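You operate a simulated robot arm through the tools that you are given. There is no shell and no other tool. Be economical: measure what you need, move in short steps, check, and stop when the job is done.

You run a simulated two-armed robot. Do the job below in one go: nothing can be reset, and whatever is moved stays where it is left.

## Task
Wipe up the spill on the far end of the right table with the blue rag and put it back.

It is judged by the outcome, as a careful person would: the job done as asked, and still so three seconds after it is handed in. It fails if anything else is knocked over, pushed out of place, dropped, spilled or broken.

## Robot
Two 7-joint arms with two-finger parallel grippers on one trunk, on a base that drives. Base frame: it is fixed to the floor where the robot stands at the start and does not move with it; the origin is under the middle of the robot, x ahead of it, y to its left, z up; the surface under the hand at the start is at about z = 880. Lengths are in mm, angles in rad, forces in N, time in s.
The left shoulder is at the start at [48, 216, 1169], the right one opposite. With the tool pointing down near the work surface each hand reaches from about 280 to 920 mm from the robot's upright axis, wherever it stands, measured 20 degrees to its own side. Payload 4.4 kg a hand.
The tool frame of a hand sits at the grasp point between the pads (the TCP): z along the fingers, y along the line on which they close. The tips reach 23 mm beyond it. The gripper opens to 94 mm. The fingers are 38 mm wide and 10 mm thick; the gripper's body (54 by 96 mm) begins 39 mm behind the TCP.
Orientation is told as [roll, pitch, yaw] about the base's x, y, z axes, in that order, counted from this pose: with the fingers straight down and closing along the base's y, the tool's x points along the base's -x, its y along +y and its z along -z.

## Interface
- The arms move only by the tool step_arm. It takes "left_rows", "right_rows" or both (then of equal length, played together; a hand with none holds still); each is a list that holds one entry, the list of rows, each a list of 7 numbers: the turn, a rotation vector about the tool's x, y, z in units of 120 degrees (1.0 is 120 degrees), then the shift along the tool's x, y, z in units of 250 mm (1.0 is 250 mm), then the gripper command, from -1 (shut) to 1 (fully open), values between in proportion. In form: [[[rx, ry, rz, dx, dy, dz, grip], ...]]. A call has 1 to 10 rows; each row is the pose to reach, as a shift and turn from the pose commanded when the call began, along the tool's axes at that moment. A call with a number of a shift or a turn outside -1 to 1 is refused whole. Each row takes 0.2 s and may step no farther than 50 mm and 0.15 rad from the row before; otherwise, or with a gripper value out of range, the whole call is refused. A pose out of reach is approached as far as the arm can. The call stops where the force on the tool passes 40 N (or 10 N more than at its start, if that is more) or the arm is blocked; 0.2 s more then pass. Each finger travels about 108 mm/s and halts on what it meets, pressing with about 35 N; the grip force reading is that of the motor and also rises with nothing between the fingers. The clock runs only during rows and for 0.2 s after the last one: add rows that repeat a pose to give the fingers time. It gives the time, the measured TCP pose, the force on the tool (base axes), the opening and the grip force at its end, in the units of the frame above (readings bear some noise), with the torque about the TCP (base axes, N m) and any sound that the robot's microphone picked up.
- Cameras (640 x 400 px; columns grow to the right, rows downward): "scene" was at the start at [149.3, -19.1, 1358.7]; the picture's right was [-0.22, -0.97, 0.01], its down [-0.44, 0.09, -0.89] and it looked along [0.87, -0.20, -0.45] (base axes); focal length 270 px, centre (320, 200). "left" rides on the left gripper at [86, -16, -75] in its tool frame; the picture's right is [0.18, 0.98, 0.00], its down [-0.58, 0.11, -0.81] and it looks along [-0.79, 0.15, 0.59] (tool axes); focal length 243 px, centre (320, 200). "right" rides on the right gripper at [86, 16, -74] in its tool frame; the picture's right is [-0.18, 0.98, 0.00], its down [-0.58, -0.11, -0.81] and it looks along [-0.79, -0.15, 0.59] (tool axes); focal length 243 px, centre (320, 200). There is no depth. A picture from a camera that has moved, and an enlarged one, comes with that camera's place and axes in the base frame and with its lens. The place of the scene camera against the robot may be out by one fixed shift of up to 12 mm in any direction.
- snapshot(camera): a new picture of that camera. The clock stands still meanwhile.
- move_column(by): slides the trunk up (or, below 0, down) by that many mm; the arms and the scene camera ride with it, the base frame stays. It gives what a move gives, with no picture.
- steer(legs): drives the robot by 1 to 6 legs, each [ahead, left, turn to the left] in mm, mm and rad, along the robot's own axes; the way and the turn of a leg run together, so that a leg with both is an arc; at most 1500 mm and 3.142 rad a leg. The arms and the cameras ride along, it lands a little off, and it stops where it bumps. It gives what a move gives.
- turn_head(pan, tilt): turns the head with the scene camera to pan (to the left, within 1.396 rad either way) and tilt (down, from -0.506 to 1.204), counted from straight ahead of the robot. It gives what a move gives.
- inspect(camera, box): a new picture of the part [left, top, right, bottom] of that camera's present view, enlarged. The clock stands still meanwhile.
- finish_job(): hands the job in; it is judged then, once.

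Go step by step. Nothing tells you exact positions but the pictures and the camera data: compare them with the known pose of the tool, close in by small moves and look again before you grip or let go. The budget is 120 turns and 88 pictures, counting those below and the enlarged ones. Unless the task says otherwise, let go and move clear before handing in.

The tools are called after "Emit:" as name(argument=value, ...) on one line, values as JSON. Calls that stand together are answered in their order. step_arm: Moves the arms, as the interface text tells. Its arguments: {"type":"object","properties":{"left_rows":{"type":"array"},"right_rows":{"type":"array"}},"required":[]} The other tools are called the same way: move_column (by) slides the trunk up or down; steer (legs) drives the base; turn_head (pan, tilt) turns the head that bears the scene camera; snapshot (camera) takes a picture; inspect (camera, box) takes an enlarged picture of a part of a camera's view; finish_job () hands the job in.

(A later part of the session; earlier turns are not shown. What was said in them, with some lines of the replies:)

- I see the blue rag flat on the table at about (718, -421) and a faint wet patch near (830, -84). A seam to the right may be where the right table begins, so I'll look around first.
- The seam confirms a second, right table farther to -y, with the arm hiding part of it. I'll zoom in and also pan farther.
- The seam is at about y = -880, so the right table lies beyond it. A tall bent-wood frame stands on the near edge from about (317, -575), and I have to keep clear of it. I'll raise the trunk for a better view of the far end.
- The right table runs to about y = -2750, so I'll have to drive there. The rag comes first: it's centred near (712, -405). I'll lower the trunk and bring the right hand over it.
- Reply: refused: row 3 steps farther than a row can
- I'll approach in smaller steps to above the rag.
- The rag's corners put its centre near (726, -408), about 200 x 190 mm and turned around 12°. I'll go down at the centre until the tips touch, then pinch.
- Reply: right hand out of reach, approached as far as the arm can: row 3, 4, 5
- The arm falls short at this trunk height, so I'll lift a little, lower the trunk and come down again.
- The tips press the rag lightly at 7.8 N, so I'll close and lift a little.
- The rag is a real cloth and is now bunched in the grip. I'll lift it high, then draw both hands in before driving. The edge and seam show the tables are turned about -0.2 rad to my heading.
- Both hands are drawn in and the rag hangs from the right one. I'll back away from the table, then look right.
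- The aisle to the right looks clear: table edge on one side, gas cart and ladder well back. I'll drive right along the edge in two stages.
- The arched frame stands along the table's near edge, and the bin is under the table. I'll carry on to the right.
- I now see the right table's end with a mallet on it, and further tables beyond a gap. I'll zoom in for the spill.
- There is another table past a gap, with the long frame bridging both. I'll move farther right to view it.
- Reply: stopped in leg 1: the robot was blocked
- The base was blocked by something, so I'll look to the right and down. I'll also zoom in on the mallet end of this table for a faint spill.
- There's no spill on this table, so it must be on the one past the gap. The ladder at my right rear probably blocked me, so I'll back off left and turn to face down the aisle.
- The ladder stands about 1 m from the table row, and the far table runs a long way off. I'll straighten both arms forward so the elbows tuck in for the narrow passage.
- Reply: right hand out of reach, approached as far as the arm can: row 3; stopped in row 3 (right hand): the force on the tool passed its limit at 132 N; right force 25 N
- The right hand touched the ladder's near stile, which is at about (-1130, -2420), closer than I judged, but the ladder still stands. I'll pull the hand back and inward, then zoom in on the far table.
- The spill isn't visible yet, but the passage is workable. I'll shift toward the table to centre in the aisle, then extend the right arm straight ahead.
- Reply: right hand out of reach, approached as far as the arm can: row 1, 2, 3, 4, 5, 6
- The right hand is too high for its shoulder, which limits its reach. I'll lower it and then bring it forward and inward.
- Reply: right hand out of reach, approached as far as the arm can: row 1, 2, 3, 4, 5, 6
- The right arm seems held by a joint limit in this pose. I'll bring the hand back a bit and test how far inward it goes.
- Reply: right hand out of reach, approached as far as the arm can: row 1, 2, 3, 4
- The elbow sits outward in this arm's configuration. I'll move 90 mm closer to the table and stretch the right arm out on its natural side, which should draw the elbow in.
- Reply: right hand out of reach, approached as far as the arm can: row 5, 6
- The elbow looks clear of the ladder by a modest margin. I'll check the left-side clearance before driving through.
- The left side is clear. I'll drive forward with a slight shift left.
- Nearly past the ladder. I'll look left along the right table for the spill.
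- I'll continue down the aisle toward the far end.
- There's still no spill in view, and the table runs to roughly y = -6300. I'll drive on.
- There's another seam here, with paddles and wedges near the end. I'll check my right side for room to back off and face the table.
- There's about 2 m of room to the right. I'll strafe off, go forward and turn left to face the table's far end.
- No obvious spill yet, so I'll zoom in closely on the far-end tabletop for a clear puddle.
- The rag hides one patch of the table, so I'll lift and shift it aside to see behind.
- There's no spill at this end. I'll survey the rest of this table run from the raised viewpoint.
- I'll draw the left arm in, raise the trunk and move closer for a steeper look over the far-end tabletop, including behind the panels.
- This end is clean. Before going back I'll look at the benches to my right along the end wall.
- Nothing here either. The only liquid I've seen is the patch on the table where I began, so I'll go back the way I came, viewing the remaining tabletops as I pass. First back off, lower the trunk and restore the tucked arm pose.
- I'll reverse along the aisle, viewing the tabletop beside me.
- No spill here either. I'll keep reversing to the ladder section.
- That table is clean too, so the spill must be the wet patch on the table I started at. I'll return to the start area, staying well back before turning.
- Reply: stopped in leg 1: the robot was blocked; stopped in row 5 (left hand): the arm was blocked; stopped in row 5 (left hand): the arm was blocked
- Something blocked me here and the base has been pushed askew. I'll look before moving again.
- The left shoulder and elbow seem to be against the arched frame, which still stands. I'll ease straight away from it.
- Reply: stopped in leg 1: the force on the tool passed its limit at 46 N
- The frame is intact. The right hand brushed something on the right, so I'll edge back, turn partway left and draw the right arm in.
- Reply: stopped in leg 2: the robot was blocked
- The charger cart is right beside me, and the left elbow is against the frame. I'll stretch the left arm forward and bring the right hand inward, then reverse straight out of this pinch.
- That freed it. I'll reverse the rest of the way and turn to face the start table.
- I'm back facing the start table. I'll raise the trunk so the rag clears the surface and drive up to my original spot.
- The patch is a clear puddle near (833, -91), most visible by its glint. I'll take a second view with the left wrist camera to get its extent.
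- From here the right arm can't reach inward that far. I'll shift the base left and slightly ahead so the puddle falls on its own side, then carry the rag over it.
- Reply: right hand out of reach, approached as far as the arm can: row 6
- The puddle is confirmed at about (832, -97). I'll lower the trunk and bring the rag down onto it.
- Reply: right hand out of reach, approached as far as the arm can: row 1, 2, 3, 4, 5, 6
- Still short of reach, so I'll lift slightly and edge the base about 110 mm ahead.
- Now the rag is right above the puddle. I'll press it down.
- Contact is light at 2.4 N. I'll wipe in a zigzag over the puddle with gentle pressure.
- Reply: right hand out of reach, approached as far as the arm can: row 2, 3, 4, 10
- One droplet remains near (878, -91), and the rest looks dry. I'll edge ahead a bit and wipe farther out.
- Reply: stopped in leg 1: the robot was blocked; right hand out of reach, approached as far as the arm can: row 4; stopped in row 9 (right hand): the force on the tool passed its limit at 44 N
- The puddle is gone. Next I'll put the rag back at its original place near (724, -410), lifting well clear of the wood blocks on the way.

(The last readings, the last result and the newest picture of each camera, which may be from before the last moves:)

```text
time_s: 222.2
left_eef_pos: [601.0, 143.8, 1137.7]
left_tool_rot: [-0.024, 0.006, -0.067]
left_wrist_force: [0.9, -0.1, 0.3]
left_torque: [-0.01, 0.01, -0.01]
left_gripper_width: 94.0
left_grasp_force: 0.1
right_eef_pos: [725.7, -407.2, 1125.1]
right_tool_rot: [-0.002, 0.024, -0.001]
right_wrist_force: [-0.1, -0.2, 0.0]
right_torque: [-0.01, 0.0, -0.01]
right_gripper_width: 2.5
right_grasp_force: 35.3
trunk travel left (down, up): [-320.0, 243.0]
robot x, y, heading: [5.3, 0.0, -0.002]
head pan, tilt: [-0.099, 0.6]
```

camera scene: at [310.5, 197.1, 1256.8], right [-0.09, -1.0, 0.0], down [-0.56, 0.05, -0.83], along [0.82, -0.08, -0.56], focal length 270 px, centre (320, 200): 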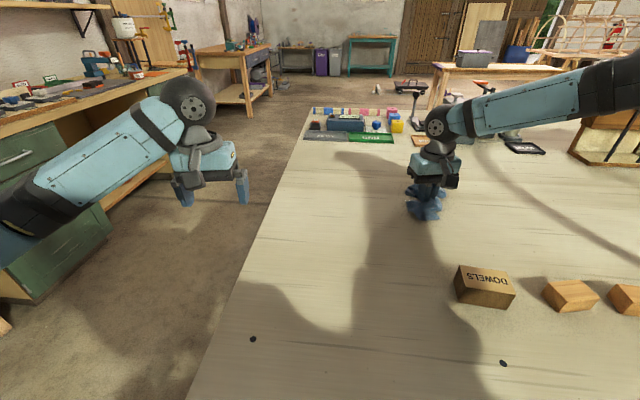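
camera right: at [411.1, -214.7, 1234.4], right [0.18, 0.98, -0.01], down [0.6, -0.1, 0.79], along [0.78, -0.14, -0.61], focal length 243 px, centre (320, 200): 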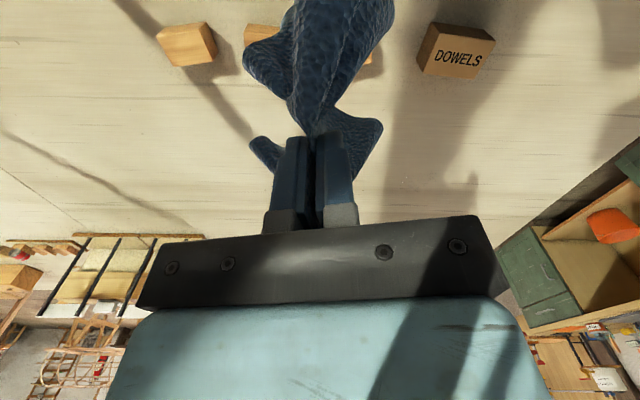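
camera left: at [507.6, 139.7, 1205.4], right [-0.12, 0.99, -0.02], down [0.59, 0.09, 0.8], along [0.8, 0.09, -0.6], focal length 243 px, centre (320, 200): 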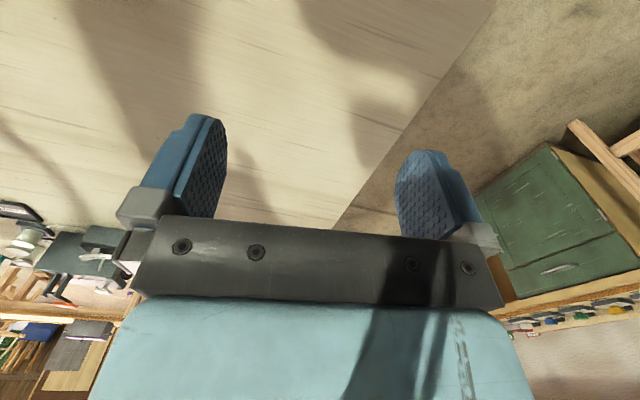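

I'm above the original spot. I'll lower, touch down and open slowly so the cloth spreads out.

Emit:
move_column(by=-165)

Emit:
step_arm(right_rows=[[[0, 0, 0, 0, 0, 0.08, -1], [0, 0, 0, 0, 0, 0.15, -1], [0, 0, 0, 0, 0, 0.2, -1], [0, 0, 0, 0, 0, 0.22, -1]]])

Emit:
snapshot(camera="right")

```text
time_s: 224.0
left_eef_pos: [599.0, 144.6, 974.2]
left_tool_rot: [-0.023, 0.005, -0.067]
left_wrist_force: [-0.1, -0.9, -0.6]
left_torque: [0.0, 0.02, 0.0]
left_gripper_width: 93.8
left_grasp_force: 0.0
right_eef_pos: [725.0, -408.0, 961.7]
right_tool_rot: [-0.002, 0.019, -0.003]
right_wrist_force: [-1.0, 0.1, 0.1]
right_torque: [0.01, 0.02, -0.03]
right_gripper_width: 2.7
right_grasp_force: 35.1
trunk travel left (down, up): [-155.0, 408.0]
robot x, y, heading: [8.2, 2.7, -0.004]
head pan, tilt: [-0.099, 0.6]
```

```text
time_s: 225.0
left_eef_pos: [598.9, 143.5, 975.3]
left_tool_rot: [-0.023, 0.004, -0.065]
left_wrist_force: [0.6, 0.4, 1.3]
left_torque: [0.01, -0.02, -0.02]
left_gripper_width: 94.0
left_grasp_force: 0.0
right_eef_pos: [724.2, -408.6, 907.9]
right_tool_rot: [-0.003, 0.019, -0.002]
right_wrist_force: [0.6, -1.1, 4.5]
right_torque: [-0.06, -0.01, -0.02]
right_gripper_width: 2.5
right_grasp_force: 34.9
trunk travel left (down, up): [-155.0, 408.0]
robot x, y, heading: [5.9, 5.5, -0.007]
head pan, tilt: [-0.099, 0.6]
```

```text
10 pictures are left
camera right: at [639.2, -390.8, 984.1], right [0.19, 0.98, -0.01], down [0.6, -0.11, 0.8], along [0.78, -0.15, -0.61], focal length 243 px, centre (320, 200)
```

right: 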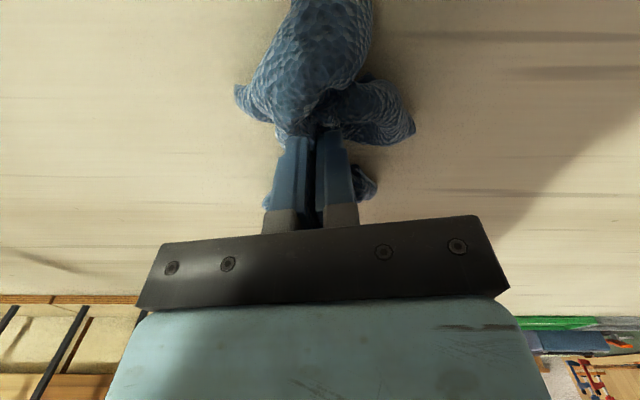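

Rag is bunched at its place. I'll open the fingers to release it, then rise straight up and look.

Emit:
step_arm(right_rows=[[[0, 0, 0, 0, 0, 0.0, -0.6], [0, 0, 0, 0, 0, 0, -0.2], [0, 0, 0, 0, 0, 0, 0.2], [0, 0, 0, 0, 0, 0, 0.6], [0, 0, 0, 0, 0, 0, 1], [0, 0, 0, 0, 0, 0, 1], [0, 0, 0, 0, 0, -0.1, 1], [0, 0, 0, 0, 0, -0.25, 1], [0, 0, 0, 0, 0, -0.42, 1], [0, 0, 0, 0, 0, -0.6, 1]]])

Emit:
step_arm(right_rows=[[[0, 0, 0, 0.18, 0, 0, 1], [0, 0, 0, 0.36, 0, 0, 1], [0, 0, 0, 0.54, 0, 0, 1], [0, 0, 0, 0.6, 0, 0, 1]]])

Emit:
snapshot(camera="right")

```text
time_s: 227.2
left_eef_pos: [598.2, 144.5, 974.9]
left_tool_rot: [-0.025, 0.005, -0.067]
left_wrist_force: [-0.5, 0.5, 0.0]
left_torque: [0.02, 0.01, -0.02]
left_gripper_width: 93.8
left_grasp_force: 0.1
right_eef_pos: [724.3, -408.0, 1057.0]
right_tool_rot: [-0.001, 0.021, -0.005]
right_wrist_force: [0.4, 0.1, -0.1]
right_torque: [0.03, -0.01, -0.01]
right_gripper_width: 94.1
right_grasp_force: 0.1
trunk travel left (down, up): [-155.0, 408.0]
robot x, y, heading: [6.6, 0.6, -0.002]
head pan, tilt: [-0.099, 0.6]
```

```text
time_s: 228.4
left_eef_pos: [589.3, 216.6, 965.9]
left_tool_rot: [-0.043, 0.015, 0.032]
left_wrist_force: [-0.5, 1.4, 0.3]
left_torque: [-0.03, -0.01, 0.01]
left_gripper_width: 94.0
left_grasp_force: 0.1
right_eef_pos: [621.2, -326.9, 1056.6]
right_tool_rot: [-0.033, 0.038, 0.103]
right_wrist_force: [-0.1, 0.9, 1.0]
right_torque: [-0.04, 0.0, 0.01]
right_gripper_width: 93.9
right_grasp_force: 0.1
trunk travel left (down, up): [-155.0, 408.0]
robot x, y, heading: [3.4, 8.5, 0.097]
head pan, tilt: [-0.099, 0.6]
stopped in row 4 (right hand): the arm was blocked; the commanded pose is now the measured one
```

```text
9 pictures are left
camera right: at [535.8, -316.2, 1135.3], right [0.08, 1.0, -0.04], down [0.62, -0.02, 0.79], along [0.78, -0.09, -0.62], focal length 243 px, centre (320, 200)
```

right: 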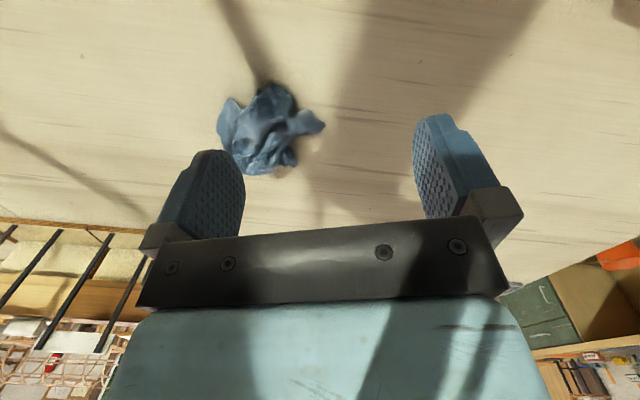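

Retracting pushed the right elbow into the frame and turned me a little. I'll extend again to relieve it, then check the frame.

Emit:
step_arm(right_rows=[[[0, 0, 0, -0.15, 0, 0, 1], [0, 0, 0, -0.3, 0, 0, 1], [0, 0, 0, -0.4, 0, 0, 1]]])

Emit:
turn_head(pan=-0.7, tilt=0.5)

Emit:
snapshot(camera="scene")

```text
time_s: 229.2
left_eef_pos: [584.2, 194.2, 974.8]
left_tool_rot: [-0.022, 0.003, 0.019]
left_wrist_force: [0.2, 0.4, 0.3]
left_torque: [0.01, 0.01, -0.01]
left_gripper_width: 94.2
left_grasp_force: 0.2
right_eef_pos: [708.3, -346.5, 1053.6]
right_tool_rot: [-0.008, 0.024, 0.086]
right_wrist_force: [-0.1, 0.9, -0.7]
right_torque: [-0.03, 0.0, 0.01]
right_gripper_width: 94.1
right_grasp_force: 0.0
trunk travel left (down, up): [-155.0, 408.0]
robot x, y, heading: [3.0, -0.5, 0.085]
head pan, tilt: [-0.099, 0.6]
```

```text
time_s: 230.2
left_eef_pos: [584.1, 194.8, 975.0]
left_tool_rot: [-0.024, 0.006, 0.019]
left_wrist_force: [-0.2, -1.0, 0.6]
left_torque: [0.01, -0.02, 0.0]
left_gripper_width: 94.1
left_grasp_force: 0.1
right_eef_pos: [708.8, -343.9, 1054.2]
right_tool_rot: [-0.011, 0.024, 0.089]
right_wrist_force: [0.0, 0.2, 0.2]
right_torque: [-0.02, -0.02, -0.01]
right_gripper_width: 94.2
right_grasp_force: 0.1
trunk travel left (down, up): [-155.0, 408.0]
robot x, y, heading: [3.6, 6.0, 0.08]
head pan, tilt: [-0.7, 0.499]
```

```text
8 pictures are left
camera scene: at [139.9, -51.4, 1260.7], right [-0.58, -0.82, 0.0], down [-0.39, 0.28, -0.88], along [0.72, -0.51, -0.48], focal length 270 px, centre (320, 200)
```

scene: 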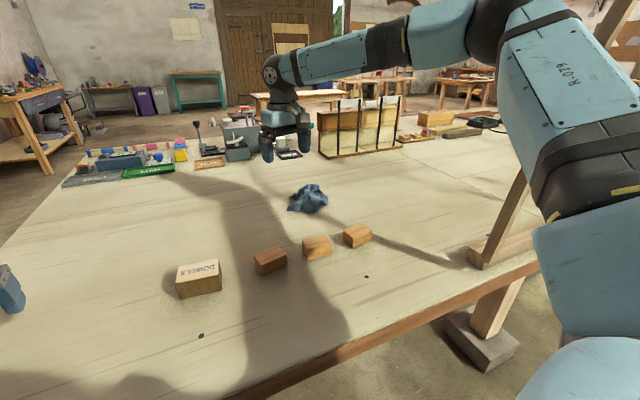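

The frame is undisturbed and the rag lies at its original place. One last close look at the wiped area before handing in.

Emit:
inspect(camera="scene", box=[100, 165, 260, 265])

```text
4.00 times, centred on (180, 215) of scene
camera zoom: at [139.9, -51.4, 1260.7], right [-0.58, -0.82, 0.0], down [-0.39, 0.28, -0.88], along [0.72, -0.51, -0.48], focal length 1081 px, centre (880, 140)
```

zoom: 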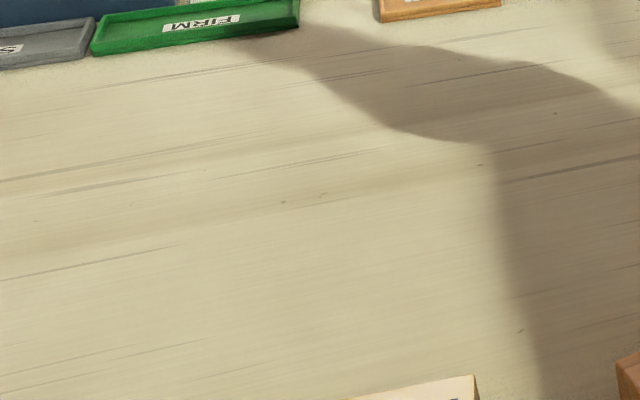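

The wiped area is dry and clean, the rag is back at its place, and both hands are clear of everything.

Emit:
finish_job()

```text
The job is handed in.
```

I wiped up the only spill I could find and put the blue rag back, but that spill was on the table I started at. I'm not certain it's the one you meant.

- **Which spill:** I drove to the far end of the long table to the right and found nothing wet there, or on the other tabletops I viewed on the way. The only liquid I found was a clear puddle on the starting table, so I treated that as the spill. In the last close-up the area looks dry.
- **Rag:** It's back at its original spot to within about 25 mm, but it's crumpled rather than lying flat as it was.
- **Bumps along the way:**
    - The right hand hit the ladder at 132 N.
    - Later it brushed something by the charger cart at 46 N.
    - My elbows pushed against the arched wooden frame more than once.
    - The base nudged the table once.
    - The ladder, frame and cart were still standing when I last saw them, but I didn't recheck the ladder or cart at the end.
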